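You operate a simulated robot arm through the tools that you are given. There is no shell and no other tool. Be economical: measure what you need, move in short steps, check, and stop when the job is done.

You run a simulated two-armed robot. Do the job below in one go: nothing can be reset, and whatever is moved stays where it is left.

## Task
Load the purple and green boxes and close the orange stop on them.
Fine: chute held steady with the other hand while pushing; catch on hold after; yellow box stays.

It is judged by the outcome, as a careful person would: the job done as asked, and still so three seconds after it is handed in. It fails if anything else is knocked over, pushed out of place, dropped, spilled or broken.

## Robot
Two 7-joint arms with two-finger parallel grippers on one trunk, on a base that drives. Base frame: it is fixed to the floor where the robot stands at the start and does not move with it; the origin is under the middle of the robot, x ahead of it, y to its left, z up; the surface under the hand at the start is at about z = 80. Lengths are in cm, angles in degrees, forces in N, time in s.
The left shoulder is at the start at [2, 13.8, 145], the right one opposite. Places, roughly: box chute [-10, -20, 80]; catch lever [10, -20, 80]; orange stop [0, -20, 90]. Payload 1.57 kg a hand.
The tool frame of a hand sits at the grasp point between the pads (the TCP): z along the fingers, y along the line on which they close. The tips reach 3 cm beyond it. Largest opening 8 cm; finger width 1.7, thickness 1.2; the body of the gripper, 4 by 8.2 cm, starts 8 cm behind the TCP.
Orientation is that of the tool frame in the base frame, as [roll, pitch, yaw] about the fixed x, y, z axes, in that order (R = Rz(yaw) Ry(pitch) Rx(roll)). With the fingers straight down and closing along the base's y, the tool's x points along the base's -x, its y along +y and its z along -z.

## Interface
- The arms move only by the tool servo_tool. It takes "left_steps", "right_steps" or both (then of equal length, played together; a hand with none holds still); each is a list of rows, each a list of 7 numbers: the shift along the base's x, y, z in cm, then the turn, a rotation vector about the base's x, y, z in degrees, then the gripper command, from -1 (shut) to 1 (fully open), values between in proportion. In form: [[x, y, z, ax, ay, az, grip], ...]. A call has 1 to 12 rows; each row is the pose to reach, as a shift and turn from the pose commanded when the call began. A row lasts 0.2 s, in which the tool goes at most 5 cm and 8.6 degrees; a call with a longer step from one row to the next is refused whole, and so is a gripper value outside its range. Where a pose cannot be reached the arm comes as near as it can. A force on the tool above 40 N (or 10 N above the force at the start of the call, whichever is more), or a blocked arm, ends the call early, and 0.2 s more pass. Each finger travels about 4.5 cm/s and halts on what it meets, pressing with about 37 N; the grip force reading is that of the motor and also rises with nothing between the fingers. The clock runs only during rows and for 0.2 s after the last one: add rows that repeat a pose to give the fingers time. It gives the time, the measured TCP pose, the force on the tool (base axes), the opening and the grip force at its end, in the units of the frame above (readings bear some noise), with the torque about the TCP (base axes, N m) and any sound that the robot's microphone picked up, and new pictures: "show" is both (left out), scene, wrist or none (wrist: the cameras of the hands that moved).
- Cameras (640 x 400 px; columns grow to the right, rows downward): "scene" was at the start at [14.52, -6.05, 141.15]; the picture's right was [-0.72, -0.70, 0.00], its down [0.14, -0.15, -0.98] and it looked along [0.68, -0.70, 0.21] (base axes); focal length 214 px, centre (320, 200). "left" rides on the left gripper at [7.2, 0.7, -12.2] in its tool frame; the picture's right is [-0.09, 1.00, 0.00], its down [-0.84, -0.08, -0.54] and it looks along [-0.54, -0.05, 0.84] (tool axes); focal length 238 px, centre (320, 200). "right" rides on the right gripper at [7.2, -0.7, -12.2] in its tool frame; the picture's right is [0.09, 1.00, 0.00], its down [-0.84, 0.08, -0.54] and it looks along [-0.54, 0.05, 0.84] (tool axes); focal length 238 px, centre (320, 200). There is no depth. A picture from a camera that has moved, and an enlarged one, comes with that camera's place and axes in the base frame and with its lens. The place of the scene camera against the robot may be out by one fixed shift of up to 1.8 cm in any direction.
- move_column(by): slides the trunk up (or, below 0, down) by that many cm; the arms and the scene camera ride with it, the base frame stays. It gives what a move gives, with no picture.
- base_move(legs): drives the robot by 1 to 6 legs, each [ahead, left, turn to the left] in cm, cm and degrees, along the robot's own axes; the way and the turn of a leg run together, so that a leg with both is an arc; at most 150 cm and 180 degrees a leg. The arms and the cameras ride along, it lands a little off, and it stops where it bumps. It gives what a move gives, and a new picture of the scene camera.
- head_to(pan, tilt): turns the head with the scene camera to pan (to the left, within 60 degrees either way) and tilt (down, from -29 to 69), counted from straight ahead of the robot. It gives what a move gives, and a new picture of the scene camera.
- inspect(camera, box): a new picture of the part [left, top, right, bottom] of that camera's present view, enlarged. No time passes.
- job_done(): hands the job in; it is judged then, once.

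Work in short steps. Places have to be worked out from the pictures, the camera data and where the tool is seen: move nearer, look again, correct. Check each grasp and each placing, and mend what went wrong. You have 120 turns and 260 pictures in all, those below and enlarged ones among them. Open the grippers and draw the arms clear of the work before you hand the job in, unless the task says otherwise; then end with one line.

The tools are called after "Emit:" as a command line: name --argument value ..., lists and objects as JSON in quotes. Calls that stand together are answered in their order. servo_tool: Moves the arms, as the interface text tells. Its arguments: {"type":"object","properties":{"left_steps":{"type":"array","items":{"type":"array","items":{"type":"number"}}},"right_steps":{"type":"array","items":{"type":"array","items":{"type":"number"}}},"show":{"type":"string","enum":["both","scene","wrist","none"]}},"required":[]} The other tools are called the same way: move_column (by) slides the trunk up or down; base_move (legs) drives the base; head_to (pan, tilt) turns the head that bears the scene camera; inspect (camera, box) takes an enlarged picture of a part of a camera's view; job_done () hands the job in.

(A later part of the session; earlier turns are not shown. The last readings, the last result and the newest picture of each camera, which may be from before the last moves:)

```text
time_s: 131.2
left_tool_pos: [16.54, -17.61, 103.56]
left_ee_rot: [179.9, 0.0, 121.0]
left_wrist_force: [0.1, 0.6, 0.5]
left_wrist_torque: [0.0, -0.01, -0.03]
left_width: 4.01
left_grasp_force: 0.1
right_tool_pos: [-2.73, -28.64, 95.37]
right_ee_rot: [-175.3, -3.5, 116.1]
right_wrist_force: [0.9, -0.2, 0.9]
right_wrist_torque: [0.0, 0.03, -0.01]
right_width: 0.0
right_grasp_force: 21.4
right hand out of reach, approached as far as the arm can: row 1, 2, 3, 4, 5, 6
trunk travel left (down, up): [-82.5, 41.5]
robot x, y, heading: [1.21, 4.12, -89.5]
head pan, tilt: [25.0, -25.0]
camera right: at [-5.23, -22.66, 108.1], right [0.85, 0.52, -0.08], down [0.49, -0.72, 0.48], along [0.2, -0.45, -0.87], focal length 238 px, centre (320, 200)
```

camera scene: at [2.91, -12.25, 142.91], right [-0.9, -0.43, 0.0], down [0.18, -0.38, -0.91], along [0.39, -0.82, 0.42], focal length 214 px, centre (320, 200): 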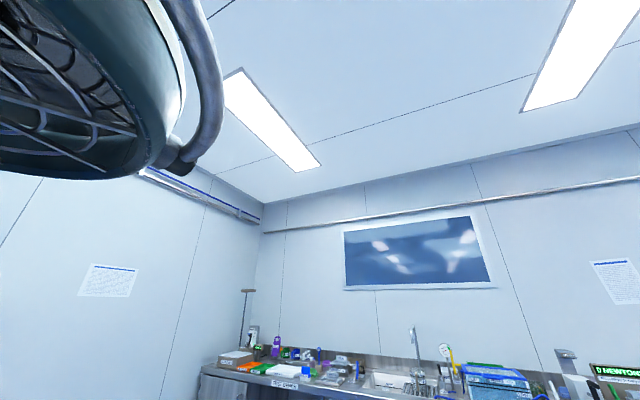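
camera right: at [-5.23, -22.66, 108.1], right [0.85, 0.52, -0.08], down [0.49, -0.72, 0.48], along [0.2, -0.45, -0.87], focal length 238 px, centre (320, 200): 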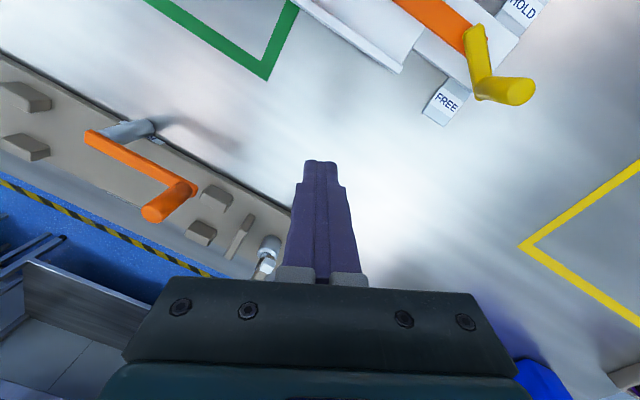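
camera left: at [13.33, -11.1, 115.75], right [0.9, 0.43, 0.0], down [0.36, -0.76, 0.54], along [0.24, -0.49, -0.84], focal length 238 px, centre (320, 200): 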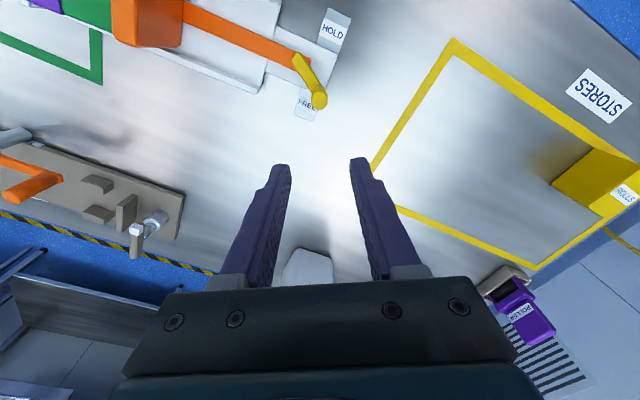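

The right wrist is at a limit again (it slid outward, but above everything). I raise the trunk for clearance and try freeing it with a yaw turn.

Emit:
move_column --by 15

Emit:
servo_tool --right_steps '[[0, 0, 0, 0, 0, 8, -1], [0, 0, 0, 0, 0, 16, -1], [0, 0, 1, 0, 0, 24, -1], [0, 1, 3, 0, 0, 32, -1], [0, 2, 5, 0, 0, 40, -1]]' --show "none"

```text
time_s: 132.9
left_tool_pos: [16.54, -17.67, 118.55]
left_ee_rot: [179.9, 0.0, 121.0]
left_wrist_force: [-0.1, -0.4, 0.1]
left_wrist_torque: [-0.03, 0.02, -0.01]
left_width: 4.0
left_grasp_force: 0.0
right_tool_pos: [-2.67, -28.69, 110.47]
right_ee_rot: [-175.4, -3.2, 115.9]
right_wrist_force: [1.0, -0.2, -0.4]
right_wrist_torque: [-0.04, -0.01, 0.0]
right_width: 0.0
right_grasp_force: 21.0
trunk travel left (down, up): [-97.5, 26.5]
robot x, y, heading: [0.97, 4.32, -89.5]
head pan, tilt: [25.0, -25.0]
```

```text
time_s: 134.2
left_tool_pos: [16.36, -17.53, 118.53]
left_ee_rot: [180.0, 0.0, 121.1]
left_wrist_force: [-1.1, 0.2, 0.5]
left_wrist_torque: [0.0, -0.01, 0.01]
left_width: 3.99
left_grasp_force: 0.1
right_tool_pos: [-3.11, -30.94, 111.58]
right_ee_rot: [-175.6, -4.4, 155.5]
right_wrist_force: [0.1, 0.8, 0.3]
right_wrist_torque: [-0.01, -0.01, 0.02]
right_width: 0.0
right_grasp_force: 21.1
right hand out of reach, approached as far as the arm can: row 2, 3, 4, 5
trunk travel left (down, up): [-97.5, 26.5]
robot x, y, heading: [1.51, 3.82, -89.7]
head pan, tilt: [25.0, -25.0]
```

Not that way; turn the opposite direction.

Emit:
servo_tool --right_steps '[[0, 0, 0, 0, 0, -8, -1], [0, 0, 0, 0, 0, -16, -1], [0, 0, 0, 0, 0, -24, -1], [0, 0, 0, 0, 0, -32, -1], [0, 0, 0, 0, 0, -40, -1], [0, 0, 0, 0, 0, -48, -1], [0, 0, 0, 0, 0, -56, -1], [0, 0, 0, 0, 0, -64, -1], [0, 0, 1, 0, 0, -72, -1], [0, 1, 3, 0, 0, -80, -1], [0, 2, 5, 0, 0, -88, -1]]' --show "none"

Emit:
head_to --pan -25 --tilt 30

```text
time_s: 136.6
left_tool_pos: [16.55, -17.46, 118.58]
left_ee_rot: [179.9, -0.1, 121.0]
left_wrist_force: [0.6, -0.2, 0.0]
left_wrist_torque: [0.02, -0.02, 0.02]
left_width: 4.01
left_grasp_force: 0.1
right_tool_pos: [-1.04, -31.57, 115.92]
right_ee_rot: [-175.9, -2.7, 67.6]
right_wrist_force: [0.2, 0.1, 0.9]
right_wrist_torque: [0.0, -0.01, 0.01]
right_width: 0.0
right_grasp_force: 21.4
right hand out of reach, approached as far as the arm can: row 3, 4, 5, 6, 7, 8, 9, 10, 11
trunk travel left (down, up): [-97.5, 26.5]
robot x, y, heading: [0.89, 4.16, -89.8]
head pan, tilt: [25.0, -25.0]
```

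```text
time_s: 137.8
left_tool_pos: [16.36, -17.52, 118.61]
left_ee_rot: [179.9, 0.1, 121.0]
left_wrist_force: [-0.8, 0.1, -0.1]
left_wrist_torque: [0.0, 0.02, 0.0]
left_width: 3.97
left_grasp_force: 0.0
right_tool_pos: [-1.54, -31.1, 115.38]
right_ee_rot: [-175.4, -3.0, 67.6]
right_wrist_force: [0.4, 0.0, -0.1]
right_wrist_torque: [0.0, -0.01, 0.02]
right_width: 0.0
right_grasp_force: 21.2
trunk travel left (down, up): [-97.5, 26.5]
robot x, y, heading: [0.65, 4.43, -89.9]
head pan, tilt: [-25.0, 30.0]
camera scene: at [1.98, -13.85, 156.13], right [-0.97, -0.25, 0.0], down [0.05, -0.2, -0.98], along [0.25, -0.95, 0.2], focal length 214 px, centre (320, 200)
```

scene: 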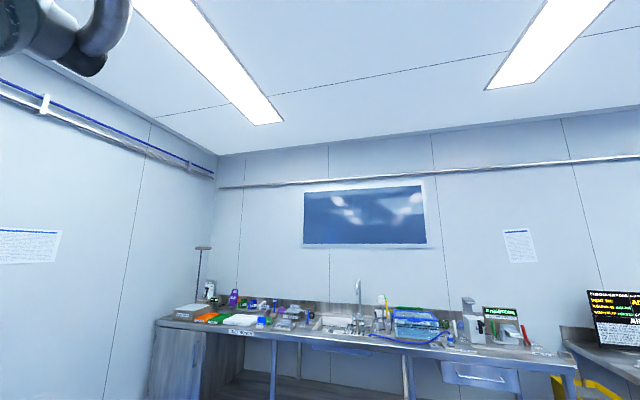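

The head is jammed against the right arm. I swing the head fully left and up, then pull the right hand outward to its own side.

Emit:
head_to --pan 60 --tilt -29

Emit:
servo_tool --right_steps '[[-3, 0, 0, 0, 0, 4, -1], [-6, 1, 0, 0, 0, 8, -1], [-10, 2, 0, 0, 0, 12, -1], [-14, 4, 0, 0, 0, 16, -1], [-18, 6, 0, 0, 0, 20, -1], [-22, 8, 0, 0, 0, 22, -1]]' --show "none"

```text
time_s: 139.4
left_tool_pos: [16.34, -17.62, 118.56]
left_ee_rot: [179.9, -0.1, 121.0]
left_wrist_force: [-0.4, 0.9, 0.6]
left_wrist_torque: [-0.03, 0.02, -0.01]
left_width: 4.0
left_grasp_force: 0.0
right_tool_pos: [-1.09, -31.25, 115.78]
right_ee_rot: [-175.8, -2.9, 67.8]
right_wrist_force: [-1.0, -0.8, -0.1]
right_wrist_torque: [0.0, 0.0, -0.01]
right_width: 0.0
right_grasp_force: 21.4
trunk travel left (down, up): [-97.5, 26.5]
robot x, y, heading: [1.35, 4.51, -89.7]
head pan, tilt: [60.0, -28.6]
camera scene: at [5.69, -9.15, 158.35], right [-0.5, -0.87, 0.0], down [0.42, -0.24, -0.88], along [0.76, -0.44, 0.48], focal length 214 px, centre (320, 200)
```

scene: 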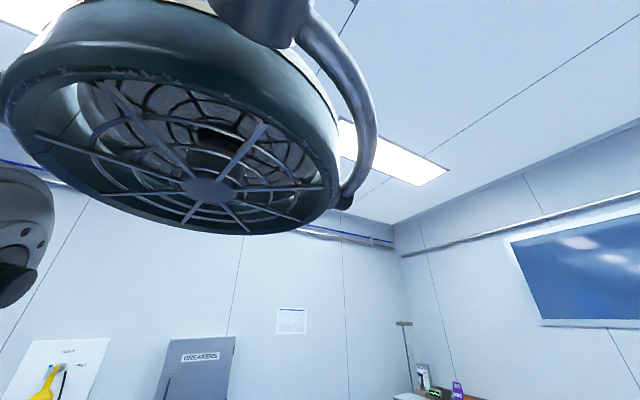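

```text
time_s: 140.8
left_tool_pos: [16.42, -17.61, 118.57]
left_ee_rot: [179.8, 0.1, 120.9]
left_wrist_force: [-0.1, 0.8, -0.3]
left_wrist_torque: [0.0, 0.01, -0.03]
left_width: 3.99
left_grasp_force: 0.1
right_tool_pos: [-23.31, -31.49, 109.2]
right_ee_rot: [-176.2, -3.1, 90.7]
right_wrist_force: [0.3, 0.2, 0.1]
right_wrist_torque: [0.02, 0.03, -0.01]
right_width: 0.0
right_grasp_force: 21.0
right hand out of reach, approached as far as the arm can: row 1, 2, 3, 4, 5, 6
trunk travel left (down, up): [-97.5, 26.5]
robot x, y, heading: [1.13, 4.33, -90.2]
head pan, tilt: [60.0, -28.6]
```

The right arm is at the same stretched-out lock the left had. I raise the trunk more, slide the hand down and in toward the robot, and then try the yaw turn there as worked for the left.

Emit:
move_column --by 15

Emit:
servo_tool --right_steps '[[2, 4, -1.5, 0, 0, 0, -1], [4, 8, -4, 0, 0, 0, -1], [6, 12, -6.5, 0, 0, 0, -1], [8, 16, -9, 0, 0, 0, -1], [9, 19, -12, 0, 0, 0, -1], [10, 22, -15, 0, 0, 0, -1], [10, 22, -15, 0, 0, 0, -1]]' --show "none"

```text
time_s: 142.5
left_tool_pos: [16.41, -17.65, 133.56]
left_ee_rot: [179.9, 0.1, 121.0]
left_wrist_force: [0.4, -1.1, -0.3]
left_wrist_torque: [0.0, 0.01, 0.01]
left_width: 3.99
left_grasp_force: 0.0
right_tool_pos: [-23.19, -31.56, 124.13]
right_ee_rot: [-176.1, -3.0, 90.6]
right_wrist_force: [0.4, 0.0, 0.2]
right_wrist_torque: [0.0, -0.01, -0.02]
right_width: 0.0
right_grasp_force: 21.2
trunk travel left (down, up): [-112.5, 11.5]
robot x, y, heading: [0.95, 4.47, -89.9]
head pan, tilt: [60.0, -28.6]
```

```text
refused: row 2 steps farther than a row can; nothing moved
```

Steps too long; smaller ones.

Emit:
servo_tool --right_steps '[[1.2, 3, -1.5, 0, 0, 0, -1], [2.4, 6, -3, 0, 0, 0, -1], [3.6, 9, -4.5, 0, 0, 0, -1], [5, 12, -6.5, 0, 0, 0, -1], [6.5, 15, -9, 0, 0, 0, -1], [8, 18, -11.5, 0, 0, 0, -1], [10, 21, -14, 0, 0, 0, -1], [10, 22, -15, 0, 0, 0, -1]]' --show "none"

Emit:
servo_tool --right_steps '[[0, 0, 0, 0, 0, -8, -1], [0, 0, 0, 0, 0, -16, -1], [0, 0, 1, 0, 0, -24, -1], [0, 0, 2, 0, 0, -32, -1], [0, 0, 4, 0, 0, -40, -1]]' --show "none"

```text
time_s: 144.3
left_tool_pos: [16.49, -17.63, 133.56]
left_ee_rot: [179.9, 0.0, 121.0]
left_wrist_force: [0.2, 0.0, 0.0]
left_wrist_torque: [-0.01, -0.02, -0.02]
left_width: 4.0
left_grasp_force: 0.0
right_tool_pos: [-13.52, -8.8, 109.94]
right_ee_rot: [-176.2, -3.1, 90.7]
right_wrist_force: [-0.4, 0.2, -0.6]
right_wrist_torque: [-0.02, -0.03, -0.01]
right_width: 0.0
right_grasp_force: 21.4
right hand out of reach, approached as far as the arm can: row 1, 2, 3, 4, 7, 8
trunk travel left (down, up): [-112.5, 11.5]
robot x, y, heading: [1.07, 4.37, -89.5]
head pan, tilt: [60.0, -28.6]
```

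```text
time_s: 145.5
left_tool_pos: [16.41, -17.54, 133.69]
left_ee_rot: [179.9, 0.0, 120.9]
left_wrist_force: [-0.6, -0.2, -0.3]
left_wrist_torque: [0.03, -0.01, 0.0]
left_width: 4.0
left_grasp_force: 0.1
right_tool_pos: [-13.63, -8.68, 114.0]
right_ee_rot: [-176.1, -3.1, 50.5]
right_wrist_force: [-0.4, -0.5, -0.4]
right_wrist_torque: [0.0, 0.04, 0.01]
right_width: 0.0
right_grasp_force: 20.6
trunk travel left (down, up): [-112.5, 11.5]
robot x, y, heading: [1.14, 4.55, -89.7]
head pan, tilt: [60.0, -28.6]
```

The right arm is free. Raise it into a comfortable posture and return its yaw.

Emit:
servo_tool --right_steps '[[0, -1, 4, -2.5, 0, 0, -1], [0, -2, 8, -4.9, -1, 0, -1], [0, -4, 12, -4.9, -1, 0, -1], [0, -6, 16, -4.9, -1, 8, -1], [0, -7, 19, -4.9, -1, 16, -1], [0, -7, 19, -4.9, -1, 24, -1], [0, -7, 19, -4.9, -1, 32, -1], [0, -7, 19, -4.9, -1, 39.5, -1]]' --show "none"

```text
time_s: 147.3
left_tool_pos: [16.41, -17.5, 133.6]
left_ee_rot: [179.8, -0.1, 121.0]
left_wrist_force: [0.2, 0.1, -0.3]
left_wrist_torque: [0.01, 0.01, -0.04]
left_width: 4.01
left_grasp_force: 0.1
right_tool_pos: [-13.78, -15.68, 132.93]
right_ee_rot: [-178.7, 1.0, 90.4]
right_wrist_force: [0.3, 0.2, -0.3]
right_wrist_torque: [-0.01, -0.02, 0.0]
right_width: 0.0
right_grasp_force: 21.8
trunk travel left (down, up): [-112.5, 11.5]
robot x, y, heading: [1.07, 4.29, -89.8]
head pan, tilt: [60.0, -28.6]
```

Both arms are healthy again. New plan: the lever can be turned without moving the chute by *squeezing* – one finger on the knob, the other on the chute's own rail/HOLD tab – which needs the hand to close along y. I drive round to the +x end facing −x, hands high.

Emit:
base_move --legs '[[0, 34, 0], [11.3, 0, 0], [0, 0, -90]]'

Emit:
move_column --by -30

Emit:
inspect --camera "left" --box '[0, 0, 640, 400]'

```text
time_s: 154.1
left_tool_pos: [11.95, -22.13, 133.62]
left_ee_rot: [179.8, 0.0, 31.1]
left_wrist_force: [-0.6, 0.1, -0.1]
left_wrist_torque: [0.04, 0.0, -0.01]
left_width: 4.01
left_grasp_force: 0.1
right_tool_pos: [13.79, 8.07, 132.95]
right_ee_rot: [-178.8, 1.0, 0.4]
right_wrist_force: [-0.2, -0.2, 0.9]
right_wrist_torque: [0.03, -0.02, 0.03]
right_width: 0.01
right_grasp_force: 21.4
trunk travel left (down, up): [-112.5, 11.5]
robot x, y, heading: [34.0, -6.53, -179.7]
head pan, tilt: [60.0, -28.6]
camera scene: at [19.31, -12.88, 173.35], right [-0.87, 0.49, 0.0], down [-0.24, -0.42, -0.88], along [-0.43, -0.76, 0.48], focal length 214 px, centre (320, 200)
```

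scene: 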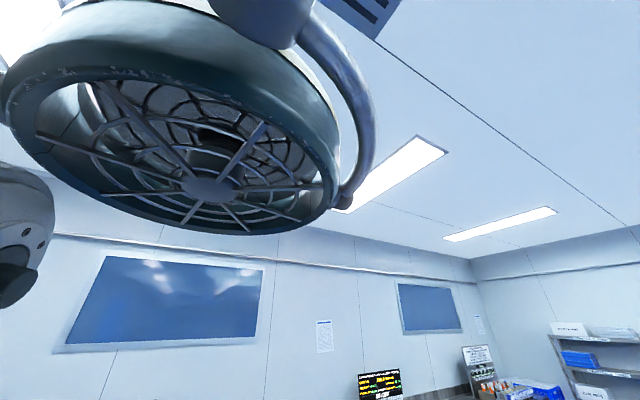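

```text
time_s: 157.1
left_tool_pos: [12.05, -22.34, 103.6]
left_ee_rot: [180.0, 0.0, 31.2]
left_wrist_force: [0.1, 0.2, 0.0]
left_wrist_torque: [0.01, -0.02, 0.02]
left_width: 4.01
left_grasp_force: 0.0
right_tool_pos: [13.75, 7.91, 102.92]
right_ee_rot: [-178.7, 1.1, 0.4]
right_wrist_force: [0.3, 0.1, -0.4]
right_wrist_torque: [-0.02, -0.01, 0.0]
right_width: 0.0
right_grasp_force: 21.3
trunk travel left (down, up): [-82.5, 41.5]
robot x, y, heading: [33.58, -6.44, -179.6]
head pan, tilt: [60.0, -28.6]
```

```text
1.00 times, centred on (320, 200) of left (not enlarged: the box is as wide or as high as the picture)
camera zoom: at [18.6, -19.16, 115.75], right [0.44, -0.9, 0.0], down [-0.76, -0.37, 0.54], along [-0.49, -0.24, -0.84], focal length 238 px, centre (320, 200)
```

zoom: 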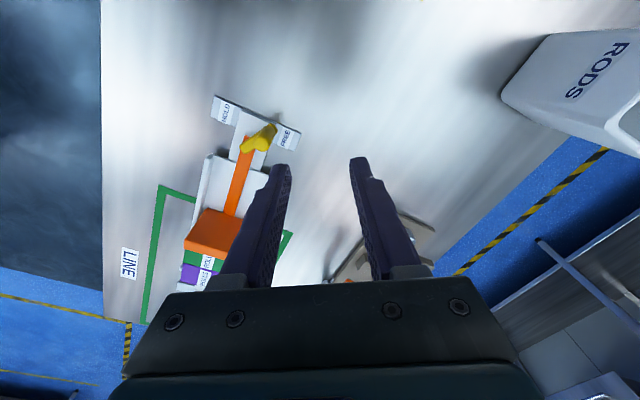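

Good view of the lever. I bring the left hand over it, turning its yaw so that it closes along y, and open fully.

Emit:
servo_tool --left_steps '[[0.6, 2, 0, 0, 0, -7, 0.4], [1.2, 4, 0, 0, 0, -14, 0.8], [1.8, 6, -1, 0, 0, -21, 1], [2.5, 8, -2, 0, 0, -28, 1], [2.5, 8.5, -4, 0, 0, -31, 1], [2.5, 8.5, -4, 0, 0, -31, 1]]' --show "wrist"

Emit:
inspect --camera "left" --box '[220, 80, 460, 230]'

```text
time_s: 158.5
left_tool_pos: [14.69, -13.71, 99.49]
left_ee_rot: [180.0, 0.0, 0.1]
left_wrist_force: [0.9, 0.5, 0.0]
left_wrist_torque: [-0.04, 0.01, 0.01]
left_width: 8.01
left_grasp_force: 0.2
right_tool_pos: [13.8, 7.87, 102.98]
right_ee_rot: [-178.7, 1.0, 0.5]
right_wrist_force: [0.4, 0.1, -0.5]
right_wrist_torque: [0.04, 0.01, 0.0]
right_width: 0.01
right_grasp_force: 21.5
trunk travel left (down, up): [-82.5, 41.5]
robot x, y, heading: [33.72, -6.64, -179.7]
head pan, tilt: [60.0, -28.6]
camera left: at [21.94, -14.45, 111.68], right [-0.09, -1.0, 0.0], down [-0.84, 0.08, 0.54], along [-0.54, 0.05, -0.84], focal length 238 px, centre (320, 200)
```

left: 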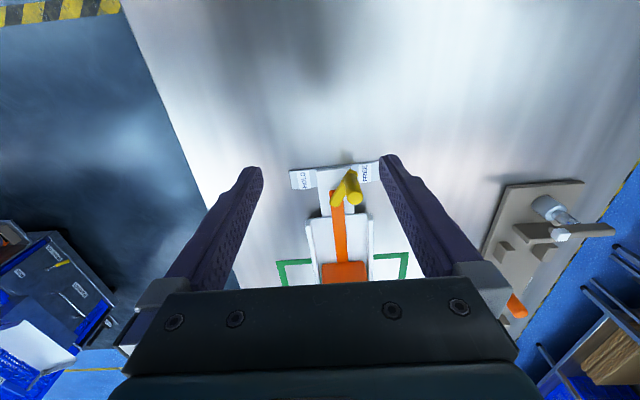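

```text
2.67 times, centred on (340, 155) of left
camera zoom: at [21.94, -14.45, 111.68], right [-0.09, -1.0, 0.0], down [-0.84, 0.08, 0.54], along [-0.54, 0.05, -0.84], focal length 636 px, centre (267, 320)
```

zoom: 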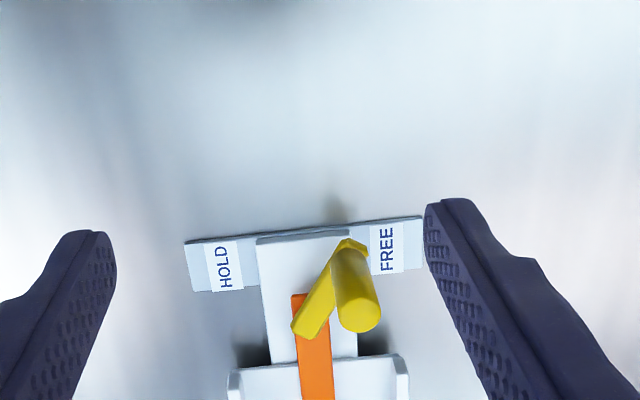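

The chute turns out to have been pushed several cm toward −x when the right hand strayed (pivot now near x≈4 instead of 11.5). I take a full look from here with the head to measure it.

Emit:
head_to --pan 0 --tilt 50

Emit:
inspect --camera "scene" --box '[160, 120, 480, 320]'

```text
time_s: 160.1
left_tool_pos: [14.63, -13.78, 99.58]
left_ee_rot: [179.9, 0.0, 0.2]
left_wrist_force: [0.4, 0.5, -0.2]
left_wrist_torque: [-0.02, 0.02, 0.01]
left_width: 7.99
left_grasp_force: 0.1
right_tool_pos: [13.84, 7.98, 102.82]
right_ee_rot: [-178.8, 1.0, 0.3]
right_wrist_force: [-0.2, 0.4, -0.3]
right_wrist_torque: [-0.01, -0.02, 0.01]
right_width: 0.0
right_grasp_force: 21.3
trunk travel left (down, up): [-82.5, 41.5]
robot x, y, heading: [33.84, -6.67, -179.3]
head pan, tilt: [0.0, 50.0]
camera scene: at [14.91, -7.11, 131.56], right [-0.01, 1.0, 0.0], down [0.77, 0.01, -0.64], along [-0.64, 0.0, -0.77], focal length 214 px, centre (320, 200)
```

scene: 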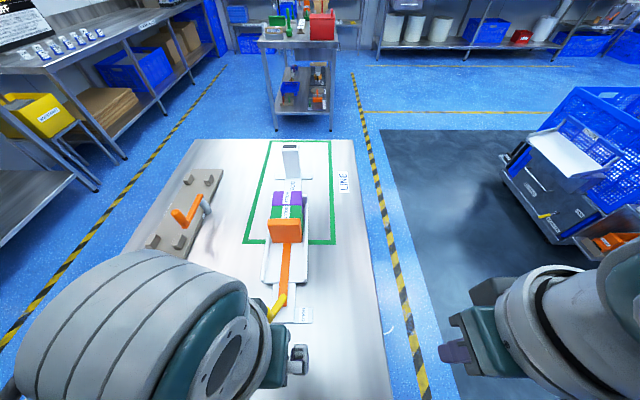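

```text
2.00 times, centred on (320, 220) of scene
camera zoom: at [14.91, -7.11, 131.56], right [-0.01, 1.0, 0.0], down [0.77, 0.01, -0.64], along [-0.64, 0.0, -0.77], focal length 429 px, centre (320, 160)
```

zoom: 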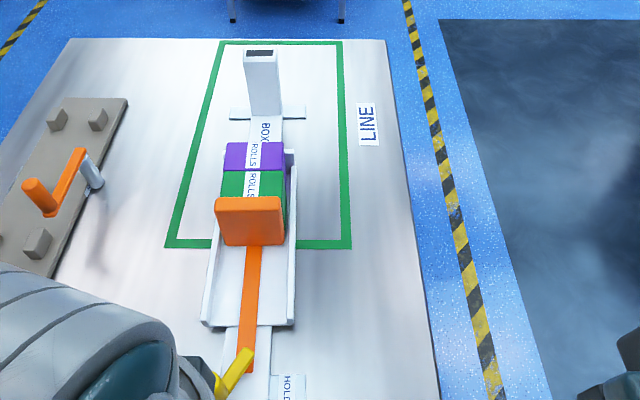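

The chute has slid about 7 cm toward −x (boxes and stop still closed together). I'll set the catch first, then draw the chute back to its place. Drive 8 cm closer and look straight down on the lever.

Emit:
base_move --legs '[[7, 0, -0.5]]'

Emit:
inspect --camera "left" --box '[200, 60, 440, 210]'

```text
time_s: 161.1
left_tool_pos: [7.35, -13.71, 99.51]
left_ee_rot: [179.9, 0.1, -0.3]
left_wrist_force: [0.6, 0.6, 0.4]
left_wrist_torque: [-0.03, 0.02, 0.01]
left_width: 8.01
left_grasp_force: 0.0
right_tool_pos: [6.6, 8.02, 103.0]
right_ee_rot: [-178.7, 0.9, 0.0]
right_wrist_force: [0.0, 0.4, 0.4]
right_wrist_torque: [0.02, 0.0, 0.01]
right_width: 0.01
right_grasp_force: 21.2
trunk travel left (down, up): [-82.5, 41.5]
robot x, y, heading: [26.87, -6.59, 180.1]
head pan, tilt: [0.0, 50.0]
camera scene: at [7.63, -7.0, 131.56], right [0.0, 1.0, 0.0], down [0.77, 0.0, -0.64], along [-0.64, 0.0, -0.77], focal length 214 px, centre (320, 200)
```

scene: 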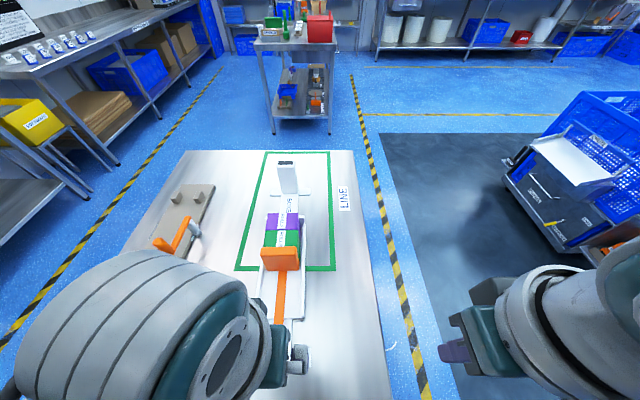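

```text
2.67 times, centred on (320, 135) of left
camera zoom: at [14.6, -14.39, 111.7], right [-0.1, -1.0, 0.0], down [-0.84, 0.08, 0.54], along [-0.54, 0.05, -0.84], focal length 636 px, centre (320, 373)
```

zoom: 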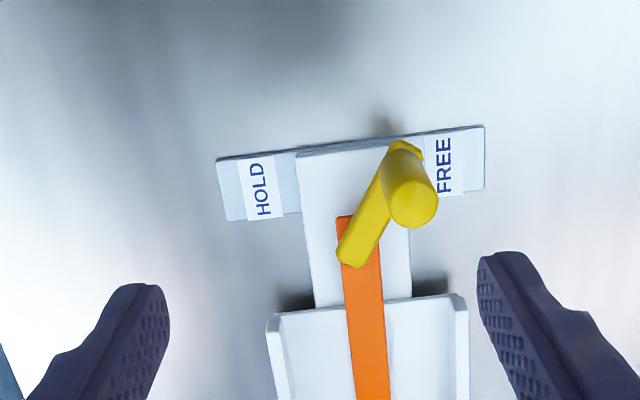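

Now clear: crossbar (HOLD/FREE) x 4.4–7.5, y −8.9…−21.4; rail +y edge y ≈ −12.8; knob ≈ (7.3, −17.2), pivot (3.5, −15). I position the hand to straddle knob (−y side) and rail edge (+y side).

Emit:
servo_tool --left_steps '[[-0.3, -0.8, -3, 0, 0, 0, 0.6], [-0.6, -1.6, -6, 0, 0, 0, 0.6], [-0.6, -1.7, -9, 0, 0, 0, 0.6], [-0.6, -1.7, -10, 0, 0, 0, 0.6]]' --show "none"

Emit:
inspect --camera "left" --box '[200, 80, 440, 230]'

```text
time_s: 162.1
left_tool_pos: [6.66, -15.51, 89.34]
left_ee_rot: [179.9, 0.1, -0.4]
left_wrist_force: [-0.2, -0.3, 0.2]
left_wrist_torque: [0.04, 0.03, 0.0]
left_width: 6.4
left_grasp_force: 0.0
right_tool_pos: [6.62, 8.1, 102.96]
right_ee_rot: [-178.7, 1.0, 0.1]
right_wrist_force: [0.4, 0.0, -0.2]
right_wrist_torque: [0.0, 0.02, 0.0]
right_width: 0.0
right_grasp_force: 21.4
trunk travel left (down, up): [-82.5, 41.5]
robot x, y, heading: [26.73, -7.18, 180.0]
head pan, tilt: [0.0, 50.0]
```

```text
2.67 times, centred on (320, 155) of left
camera zoom: at [14.02, -16.17, 101.62], right [-0.1, -1.0, 0.0], down [-0.84, 0.08, 0.54], along [-0.54, 0.05, -0.84], focal length 636 px, centre (320, 320)
```

zoom: 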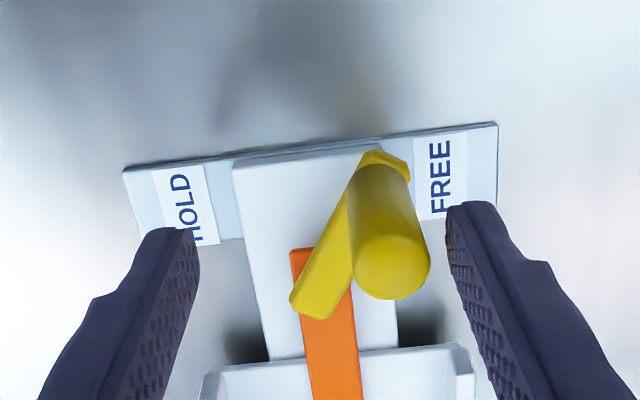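

Fingers straddle correctly; I shift +0.5 in x and lower until just above the crossbar.

Emit:
servo_tool --left_steps '[[0.5, 0, -1.5, 0, 0, 0, 0.6], [0.5, 0, -3, 0, 0, 0, 0.6], [0.5, 0, -4, 0, 0, 0, 0.6], [0.5, 0, -4.6, 0, 0, 0, 0.6], [0.5, 0, -4.6, 0, 0, 0, 0.6]]' --show "none"

Emit:
inspect --camera "left" --box '[200, 80, 440, 230]'

```text
time_s: 163.3
left_tool_pos: [7.32, -15.25, 84.86]
left_ee_rot: [180.0, 0.1, -0.2]
left_wrist_force: [0.7, 0.1, 0.0]
left_wrist_torque: [0.02, 0.03, -0.01]
left_width: 6.41
left_grasp_force: 0.0
right_tool_pos: [6.67, 8.04, 103.0]
right_ee_rot: [-178.6, 1.0, -0.1]
right_wrist_force: [0.1, -0.1, -0.2]
right_wrist_torque: [0.0, 0.03, -0.02]
right_width: 0.0
right_grasp_force: 21.3
trunk travel left (down, up): [-82.5, 41.5]
robot x, y, heading: [26.58, -7.3, 180.1]
head pan, tilt: [0.0, 50.0]
```

```text
2.67 times, centred on (320, 155) of left
camera zoom: at [14.47, -15.99, 97.05], right [-0.1, -1.0, 0.0], down [-0.84, 0.08, 0.54], along [-0.54, 0.05, -0.84], focal length 636 px, centre (320, 320)
```

zoom: 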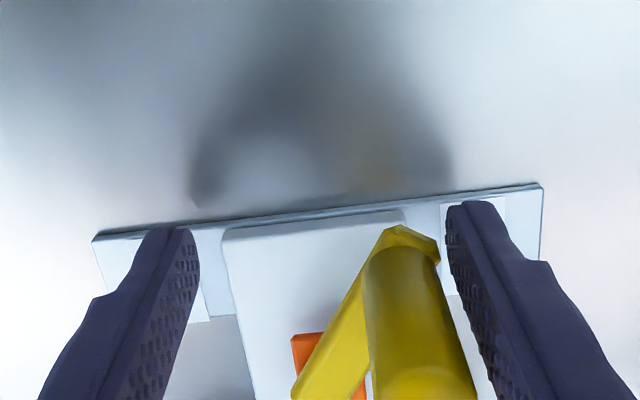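

Both fingertips flank knob and rail; I shift −0.6 in x and 0.4 lower for better overlap, then close gradually.

Emit:
servo_tool --left_steps '[[-0.6, 0, 0, 0, 0, 0, 0.6], [-0.6, 0, -0.4, 0, 0, 0, 0.6], [-0.6, 0, -0.4, 0, 0, 0, 0.4], [-0.6, 0, -0.4, 0, 0, 0, 0.3], [-0.6, 0, -0.4, 0, 0, 0, 0.2], [-0.6, 0, -0.4, 0, 0, 0, 0.1], [-0.6, 0, -0.4, 0, 0, 0, 0.1]]' --show "none"

Emit:
inspect --camera "left" --box '[200, 80, 440, 230]'

```text
time_s: 164.9
left_tool_pos: [6.66, -15.33, 84.45]
left_ee_rot: [179.9, -0.1, -0.4]
left_wrist_force: [0.2, -0.6, 0.0]
left_wrist_torque: [-0.03, 0.0, 0.01]
left_width: 4.47
left_grasp_force: 0.1
right_tool_pos: [6.56, 8.1, 102.93]
right_ee_rot: [-178.6, 1.0, -0.1]
right_wrist_force: [0.1, -0.5, -0.6]
right_wrist_torque: [0.01, -0.03, -0.02]
right_width: 0.0
right_grasp_force: 20.8
trunk travel left (down, up): [-82.5, 41.5]
robot x, y, heading: [26.81, -7.12, 179.9]
head pan, tilt: [0.0, 50.0]
```

```text
2.67 times, centred on (320, 155) of left
camera zoom: at [13.84, -16.0, 96.6], right [-0.1, -1.0, 0.0], down [-0.84, 0.08, 0.54], along [-0.54, 0.05, -0.84], focal length 636 px, centre (320, 320)
```

zoom: 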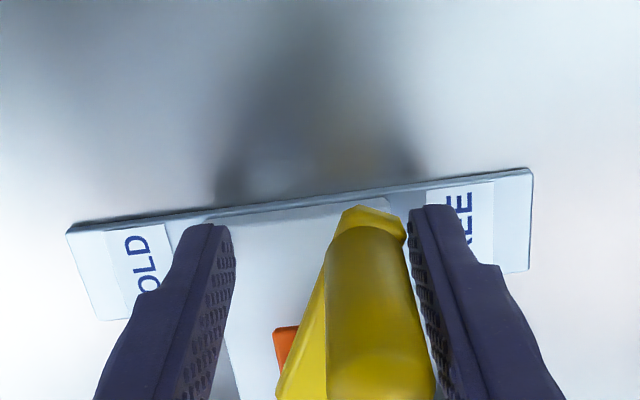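

The +y finger may be passing over the rail. I open a bit, lower further feeling for the crossbar, and close again.

Emit:
servo_tool --left_steps '[[0, 0, 0, 0, 0, 0, 0.4], [0, 0, -0.3, 0, 0, 0, 0.4], [0, 0, -0.6, 0, 0, 0, 0.4], [0, 0, -0.9, 0, 0, 0, 0.4], [0, 0, -0.9, 0, 0, 0, 0.4]]' --show "none"

```text
time_s: 165.7
left_tool_pos: [6.74, -15.17, 84.17]
left_ee_rot: [-179.9, -0.2, -0.3]
left_wrist_force: [7.9, -3.8, 36.6]
left_wrist_torque: [0.93, -0.12, -0.23]
left_width: 5.24
left_grasp_force: 0.0
right_tool_pos: [6.64, 7.89, 102.98]
right_ee_rot: [-178.7, 1.0, 0.0]
right_wrist_force: [0.1, 0.6, 0.8]
right_wrist_torque: [-0.02, -0.02, -0.02]
right_width: 0.0
right_grasp_force: 21.1
trunk travel left (down, up): [-82.5, 41.5]
robot x, y, heading: [26.5, -7.09, 180.0]
head pan, tilt: [0.0, 50.0]
stopped in row 3 (left hand): the force on the tool passed its limit at 55 N (the readings are from after the stop); the commanded pose is now the measured one
```

Contact was on the rail top at the +y finger, so the rail edge lies slightly further out. Raise, open wider, and lower again.

Emit:
servo_tool --left_steps '[[0, 0, 0.5, 0, 0, 0, 0.5], [0, 0.2, 0.5, 0, 0, 0, 0.65], [0, 0.2, 0.2, 0, 0, 0, 0.65], [0, 0.2, -0.1, 0, 0, 0, 0.65], [0, 0.2, -0.4, 0, 0, 0, 0.65], [0, 0.2, -0.6, 0, 0, 0, 0.65]]' --show "none"

```text
time_s: 167.1
left_tool_pos: [6.58, -14.96, 83.45]
left_ee_rot: [-179.9, 0.0, -0.2]
left_wrist_force: [-0.6, -0.4, 0.3]
left_wrist_torque: [-0.03, -0.03, -0.01]
left_width: 6.59
left_grasp_force: 0.0
right_tool_pos: [6.58, 8.01, 103.02]
right_ee_rot: [-178.6, 1.1, 0.0]
right_wrist_force: [-0.3, -0.2, 0.0]
right_wrist_torque: [0.02, 0.01, 0.01]
right_width: 0.01
right_grasp_force: 21.1
trunk travel left (down, up): [-82.5, 41.5]
robot x, y, heading: [26.62, -6.97, 180.2]
head pan, tilt: [0.0, 50.0]
```

Free, with tips below the rail top. Now squeeze gradually.

Emit:
servo_tool --left_steps '[[0, 0, 0, 0, 0, 0, 0.4], [0, 0, 0, 0, 0, 0, 0.3], [0, 0, 0, 0, 0, 0, 0.2], [0, 0, 0, 0, 0, 0, 0.1], [0, 0, 0, 0, 0, 0, 0]]' --show "none"

Emit:
inspect --camera "left" --box '[200, 80, 440, 230]'

```text
time_s: 168.3
left_tool_pos: [6.66, -14.85, 83.57]
left_ee_rot: [-179.8, 0.0, -0.2]
left_wrist_force: [2.2, 3.6, 5.4]
left_wrist_torque: [0.08, 0.03, 0.18]
left_width: 5.21
left_grasp_force: 37.3
right_tool_pos: [6.56, 8.11, 103.02]
right_ee_rot: [-178.6, 1.0, 0.0]
right_wrist_force: [-0.2, -0.1, -0.5]
right_wrist_torque: [-0.01, 0.03, -0.02]
right_width: 0.02
right_grasp_force: 21.2
trunk travel left (down, up): [-82.5, 41.5]
robot x, y, heading: [26.67, -7.16, 179.8]
head pan, tilt: [0.0, 50.0]
```

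```text
2.67 times, centred on (320, 155) of left
camera zoom: at [13.83, -15.58, 95.71], right [-0.1, -1.0, 0.0], down [-0.84, 0.08, 0.54], along [-0.54, 0.05, -0.84], focal length 636 px, centre (320, 320)
```

zoom: 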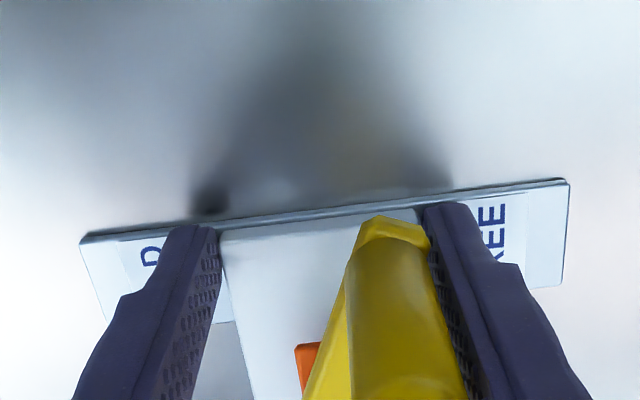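

The fingers are gripping the rail itself (5.2 wide), so the −y finger is not on the knob. I reopen and tilt the hand 10° about x so the +y fingertip stays below the rail top while the −y one clears it.

Emit:
servo_tool --left_steps '[[0, 0, 0, 0, 0, 0, 0.5], [0, 0, 0.5, 0, 0, 0, 0.75], [0, 0.4, 1.2, -4, 0, 0, 0.75], [0, 0.7, 1.2, -8, 0, 0, 0.75], [0, 0.8, 1.2, -11, 0, 0, 0.75], [0, 0.8, 0.7, -11, 0, 0, 0.75], [0, 0.8, 0.4, -11, 0, 0, 0.75]]' --show "none"

Emit:
servo_tool --left_steps '[[0, 0, 0, 0, 0, 0, 0.5], [0, 0, 0, 0, 0, 0, 0.4], [0, 0, 0, 0, 0, 0, 0.25], [0, 0, 0, 0, 0, 0, 0.1], [0, 0, 0, 0, 0, 0, -0.1], [0, 0, 0, 0, 0, 0, -0.1]]' --show "none"

Emit:
inspect --camera "left" --box '[200, 80, 440, 230]'

```text
time_s: 169.9
left_tool_pos: [6.78, -15.24, 84.75]
left_ee_rot: [168.4, 0.0, 0.1]
left_wrist_force: [-0.6, -0.5, -0.6]
left_wrist_torque: [-0.01, 0.04, 0.01]
left_width: 7.03
left_grasp_force: 0.1
left hand out of reach, approached as far as the arm can: row 5, 6, 7
right_tool_pos: [6.56, 8.1, 102.95]
right_ee_rot: [-178.7, 1.0, 0.0]
right_wrist_force: [-0.7, 0.3, -0.2]
right_wrist_torque: [0.03, 0.01, 0.03]
right_width: 0.02
right_grasp_force: 21.5
trunk travel left (down, up): [-82.5, 41.5]
robot x, y, heading: [26.78, -6.87, 180.0]
head pan, tilt: [0.0, 50.0]
```

```text
time_s: 171.3
left_tool_pos: [6.67, -15.35, 84.75]
left_ee_rot: [168.4, 0.0, -0.1]
left_wrist_force: [0.3, -0.1, -0.2]
left_wrist_torque: [0.04, 0.01, 0.0]
left_width: 3.63
left_grasp_force: 0.3
right_tool_pos: [6.56, 7.99, 102.95]
right_ee_rot: [-178.7, 1.0, 0.0]
right_wrist_force: [-0.8, -0.1, -0.8]
right_wrist_torque: [0.0, 0.01, -0.01]
right_width: 0.0
right_grasp_force: 21.3
trunk travel left (down, up): [-82.5, 41.5]
robot x, y, heading: [26.82, -6.82, 180.0]
head pan, tilt: [0.0, 50.0]
```

```text
2.67 times, centred on (320, 155) of left
camera zoom: at [13.96, -13.55, 96.84], right [-0.09, -0.98, 0.2], down [-0.84, 0.19, 0.52], along [-0.54, -0.12, -0.83], focal length 636 px, centre (320, 320)
```

zoom: 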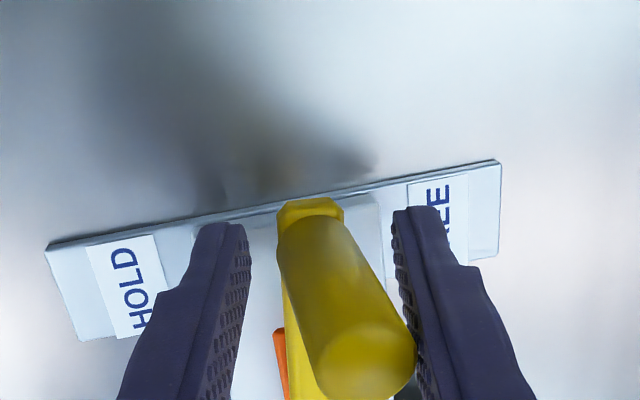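

The lever actually rotated with hardly any force – it turns easily when not clamped. So I just keep pushing the knob +y with the −y finger, levelling the hand meanwhile.

Emit:
servo_tool --left_steps '[[0, 0, 0.3, 3, 0, 0, -0.1], [0, 0.2, 0.6, 7, 0, 0, -0.1], [0, 0.5, 0.6, 11, 0, 0, -0.1], [0, 1.0, 0.6, 11, 0, 0, -0.1], [0, 1.5, 0.6, 11, 0, 0, -0.1]]' --show "none"

Emit:
inspect --camera "left" --box '[200, 80, 440, 230]'

```text
time_s: 172.5
left_tool_pos: [6.76, -13.01, 85.71]
left_ee_rot: [-179.9, 0.0, -0.3]
left_wrist_force: [0.8, -0.4, 0.2]
left_wrist_torque: [0.0, -0.01, -0.01]
left_width: 3.69
left_grasp_force: 0.7
right_tool_pos: [6.55, 8.02, 103.0]
right_ee_rot: [-178.7, 1.1, -0.1]
right_wrist_force: [-0.6, 0.2, 0.4]
right_wrist_torque: [0.01, 0.01, -0.01]
right_width: 0.0
right_grasp_force: 21.0
trunk travel left (down, up): [-82.5, 41.5]
robot x, y, heading: [26.63, -6.92, 180.1]
head pan, tilt: [0.0, 50.0]
```

```text
2.67 times, centred on (320, 155) of left
camera zoom: at [13.97, -13.75, 97.87], right [-0.1, -1.0, 0.0], down [-0.84, 0.08, 0.54], along [-0.54, 0.05, -0.84], focal length 636 px, centre (320, 320)
```

zoom: 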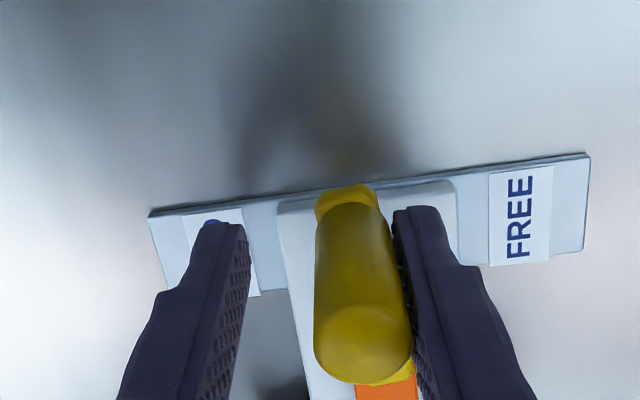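

Working beautifully: lever is past centre with under 1 N. Continue toward HOLD along the arc.

Emit:
servo_tool --left_steps '[[-0.1, 0.6, 0, 0, 0, 0, -0.1], [-0.2, 1.2, 0, 0, 0, 0, -0.1], [-0.4, 1.7, 0, 0, 0, 0, -0.1], [-0.6, 2.2, 0, 0, 0, 0, -0.1]]' --show "none"

Emit:
inspect --camera "left" --box '[200, 80, 440, 230]'

```text
time_s: 173.5
left_tool_pos: [6.25, -12.2, 85.08]
left_ee_rot: [178.6, -0.1, -0.2]
left_wrist_force: [0.2, -1.5, -0.6]
left_wrist_torque: [-0.01, 0.0, 0.01]
left_width: 3.7
left_grasp_force: 1.0
right_tool_pos: [6.62, 8.12, 102.9]
right_ee_rot: [-178.7, 1.0, 0.1]
right_wrist_force: [0.0, 0.2, 0.3]
right_wrist_torque: [-0.01, -0.02, 0.01]
right_width: 0.0
right_grasp_force: 21.5
trunk travel left (down, up): [-82.5, 41.5]
robot x, y, heading: [26.26, -7.04, 180.2]
head pan, tilt: [0.0, 50.0]
```

```text
2.67 times, centred on (320, 155) of left
camera zoom: at [13.49, -12.75, 97.43], right [-0.1, -1.0, 0.02], down [-0.84, 0.09, 0.54], along [-0.54, 0.03, -0.84], focal length 636 px, centre (320, 320)
```

zoom: 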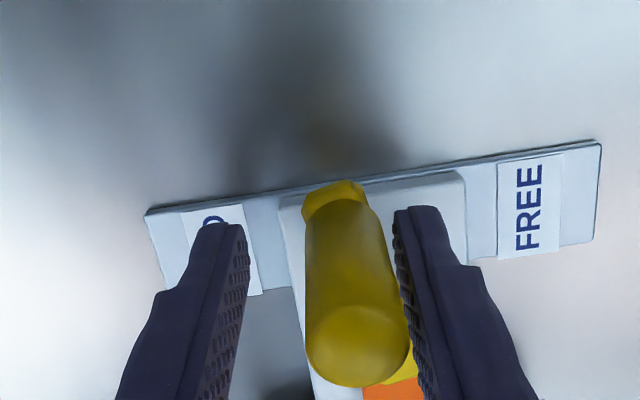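

The arm nears its inner limit; I let the base carry the hand the remaining way, 1.8 cm to +y.

Emit:
base_move --legs '[[0, -1.8, 0]]'

Emit:
inspect --camera "left" --box '[200, 80, 440, 230]'

```text
time_s: 174.3
left_tool_pos: [5.91, -10.37, 85.3]
left_ee_rot: [178.9, 0.3, 0.1]
left_wrist_force: [-0.5, -0.8, 0.0]
left_wrist_torque: [0.01, -0.02, -0.03]
left_width: 3.59
left_grasp_force: 0.0
right_tool_pos: [6.63, 9.76, 102.95]
right_ee_rot: [-178.6, 1.0, -0.1]
right_wrist_force: [-0.9, 0.8, 0.2]
right_wrist_torque: [0.03, -0.02, -0.03]
right_width: 0.0
right_grasp_force: 21.8
trunk travel left (down, up): [-82.5, 41.5]
robot x, y, heading: [26.74, -5.16, 179.9]
head pan, tilt: [0.0, 50.0]
camera scene: at [7.63, -5.22, 131.56], right [0.0, 1.0, 0.0], down [0.77, 0.0, -0.64], along [-0.64, 0.0, -0.77], focal length 214 px, centre (320, 200)
```

scene: 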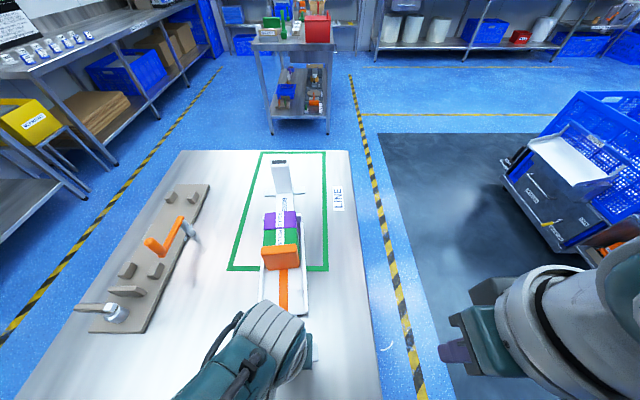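

```text
2.67 times, centred on (320, 155) of left
camera zoom: at [13.16, -10.88, 97.52], right [-0.09, -1.0, 0.02], down [-0.84, 0.09, 0.54], along [-0.54, 0.03, -0.84], focal length 636 px, centre (320, 320)
```

zoom: 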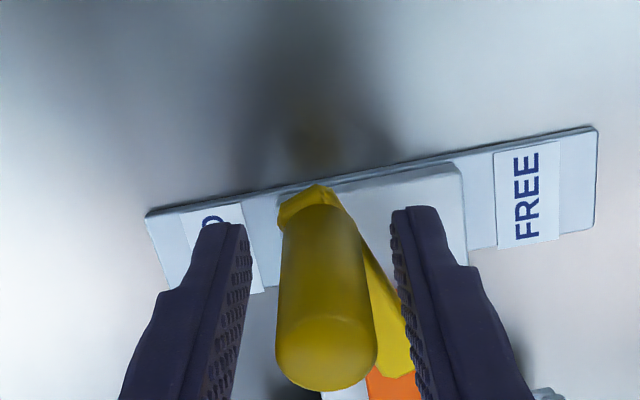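

The last bit moved the chute end (now ~3 cm toward +y, yaw ≈5°) along with the lever (now ≈ +13°). From here I can grip the rail itself with this hand, so I first put the chute back: raise, re-centre the base, and grip the rail.

Emit:
servo_tool --left_steps '[[0, 0, 0, 0, 0, 0, 0.3], [0, 0, 0, 0, 0, 0, 0.9], [0, -0.2, 3, 0, 0, 0, 0.9], [0, -0.5, 7, 0, 0, 0, 0.9], [0, -0.8, 9, 0, 0, 0, 0.9]]' --show "none"

Emit:
base_move --legs '[[0, -3, 0]]'

Emit:
servo_tool --left_steps '[[0.2, -1.5, 0, 0, 0, 3, 0.9], [0.4, -3, 0, 0, 0, 5, 0.9], [0.4, -4, -3, 0, 0, 5, 0.9], [0.4, -4.2, -5, 0, 0, 5, 0.9]]' --show "none"

Emit:
inspect --camera "left" --box '[170, 60, 490, 260]'

```text
time_s: 175.7
left_tool_pos: [5.26, -14.43, 94.0]
left_ee_rot: [175.4, 0.9, 0.0]
left_wrist_force: [0.0, -0.5, -0.7]
left_wrist_torque: [0.02, 0.01, -0.01]
left_width: 7.61
left_grasp_force: 0.0
right_tool_pos: [6.68, 9.68, 102.91]
right_ee_rot: [-178.7, 1.0, 0.0]
right_wrist_force: [0.4, -0.1, 0.5]
right_wrist_torque: [0.01, 0.0, 0.04]
right_width: 0.01
right_grasp_force: 21.4
trunk travel left (down, up): [-82.5, 41.5]
robot x, y, heading: [26.73, -5.13, 180.0]
head pan, tilt: [0.0, 50.0]
stopped in row 5 (left hand): the arm was blocked; the commanded pose is now the measured one
```

```text
time_s: 176.5
left_tool_pos: [5.3, -11.28, 93.98]
left_ee_rot: [175.5, 0.8, -0.1]
left_wrist_force: [-0.4, -0.1, 0.1]
left_wrist_torque: [0.01, 0.01, 0.01]
left_width: 7.6
left_grasp_force: 0.1
right_tool_pos: [6.61, 12.93, 102.96]
right_ee_rot: [-178.7, 1.0, 0.1]
right_wrist_force: [0.6, 0.8, -0.7]
right_wrist_torque: [0.05, 0.01, -0.01]
right_width: 0.0
right_grasp_force: 21.4
trunk travel left (down, up): [-82.5, 41.5]
robot x, y, heading: [26.6, -2.37, 180.0]
head pan, tilt: [0.0, 50.0]
camera scene: at [7.63, -2.16, 131.56], right [0.0, 1.0, 0.0], down [0.77, 0.0, -0.64], along [-0.64, 0.0, -0.77], focal length 214 px, centre (320, 200)
```

scene: 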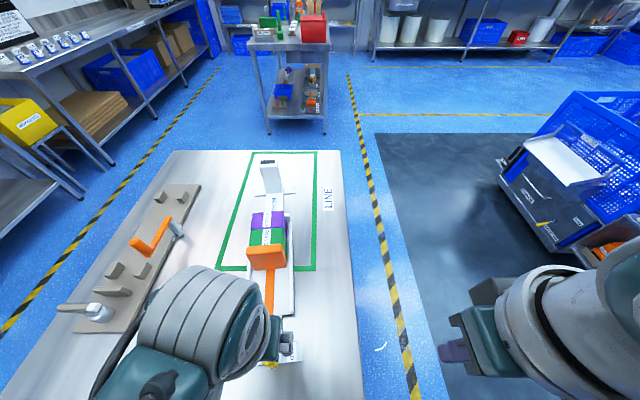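

```text
time_s: 177.3
left_tool_pos: [5.61, -14.74, 91.52]
left_ee_rot: [176.1, 0.7, 5.0]
left_wrist_force: [6.2, -2.2, 28.1]
left_wrist_torque: [1.16, -0.25, -0.1]
left_width: 7.18
left_grasp_force: 0.0
right_tool_pos: [6.71, 12.8, 103.01]
right_ee_rot: [-178.7, 0.9, 0.0]
right_wrist_force: [0.6, -0.9, 0.0]
right_wrist_torque: [0.0, 0.0, 0.01]
right_width: 0.01
right_grasp_force: 21.1
trunk travel left (down, up): [-82.5, 41.5]
robot x, y, heading: [26.7, -2.23, 180.1]
head pan, tilt: [0.0, 50.0]
stopped in row 4 (left hand): the force on the tool passed its limit at 117 N (the readings are from after the stop); the commanded pose is now the measured one
```

```text
2.00 times, centred on (330, 160) of left
camera zoom: at [12.93, -13.87, 103.57], right [0.0, -1.0, 0.07], down [-0.84, 0.04, 0.55], along [-0.55, -0.05, -0.84], focal length 477 px, centre (300, 280)
```

zoom: 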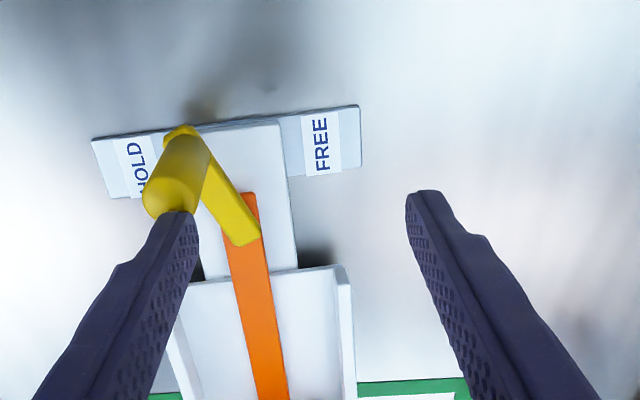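

A finger came down on the knob (top z ≈ 88.5). I move the head away (it hampers the forearm), lift slightly, recentre over the rail, level the hand and look.

Emit:
head_to --pan -40 --tilt 30

Emit:
servo_tool --left_steps '[[0, 0, 2, 0, 0, 0, 0.9], [0, 1, 2, 2, 0, 0, 0.9], [0.3, 2.2, 2, 4, 0, 0, 0.9], [0.3, 2.7, 2, 4, 0, 0, 0.9], [0.3, 2.7, 2, 4, 0, 0, 0.9]]' --show "none"

Emit:
inspect --camera "left" --box '[170, 60, 490, 260]'

```text
time_s: 178.4
left_tool_pos: [5.49, -14.6, 91.4]
left_ee_rot: [176.1, 0.8, 5.1]
left_wrist_force: [9.6, 0.3, 55.9]
left_wrist_torque: [2.38, -0.4, -0.22]
left_width: 7.22
left_grasp_force: 0.1
right_tool_pos: [6.61, 12.93, 103.07]
right_ee_rot: [-178.6, 1.0, -0.1]
right_wrist_force: [0.0, 0.3, 0.5]
right_wrist_torque: [-0.01, 0.0, -0.02]
right_width: 0.0
right_grasp_force: 21.5
trunk travel left (down, up): [-82.5, 41.5]
robot x, y, heading: [26.55, -2.13, 180.3]
head pan, tilt: [-40.0, 30.0]
camera scene: at [8.4, 3.6, 134.54], right [0.64, 0.77, 0.0], down [0.38, -0.32, -0.87], along [-0.66, 0.56, -0.5], focal length 214 px, centre (320, 200)
```

scene: 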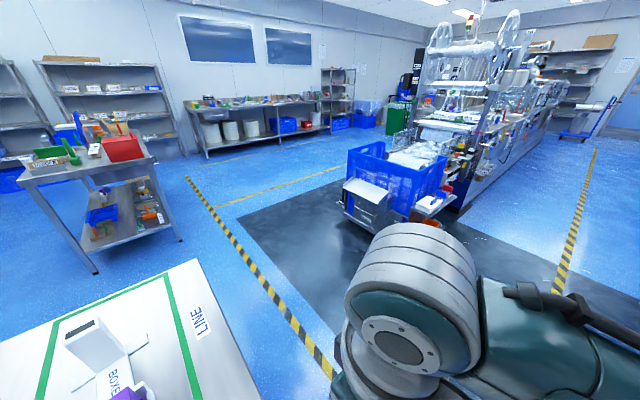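

```text
time_s: 179.6
left_tool_pos: [5.9, -11.83, 93.14]
left_ee_rot: [180.0, 0.4, 4.9]
left_wrist_force: [-0.6, 0.4, -0.5]
left_wrist_torque: [0.0, 0.02, 0.0]
left_width: 7.6
left_grasp_force: 0.0
right_tool_pos: [6.53, 12.96, 102.89]
right_ee_rot: [-178.7, 1.1, 0.0]
right_wrist_force: [0.3, 0.4, 0.0]
right_wrist_torque: [0.01, 0.03, 0.01]
right_width: 0.02
right_grasp_force: 21.2
trunk travel left (down, up): [-82.5, 41.5]
robot x, y, heading: [26.52, -1.62, 180.0]
head pan, tilt: [-40.0, 30.0]
```

```text
2.00 times, centred on (330, 160) of left
camera zoom: at [13.3, -12.01, 105.42], right [-0.01, -1.0, 0.0], down [-0.84, 0.0, 0.55], along [-0.55, 0.0, -0.84], focal length 477 px, centre (300, 280)
```

zoom: 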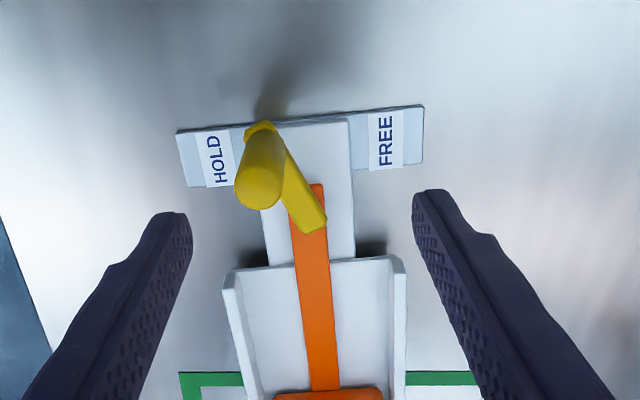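

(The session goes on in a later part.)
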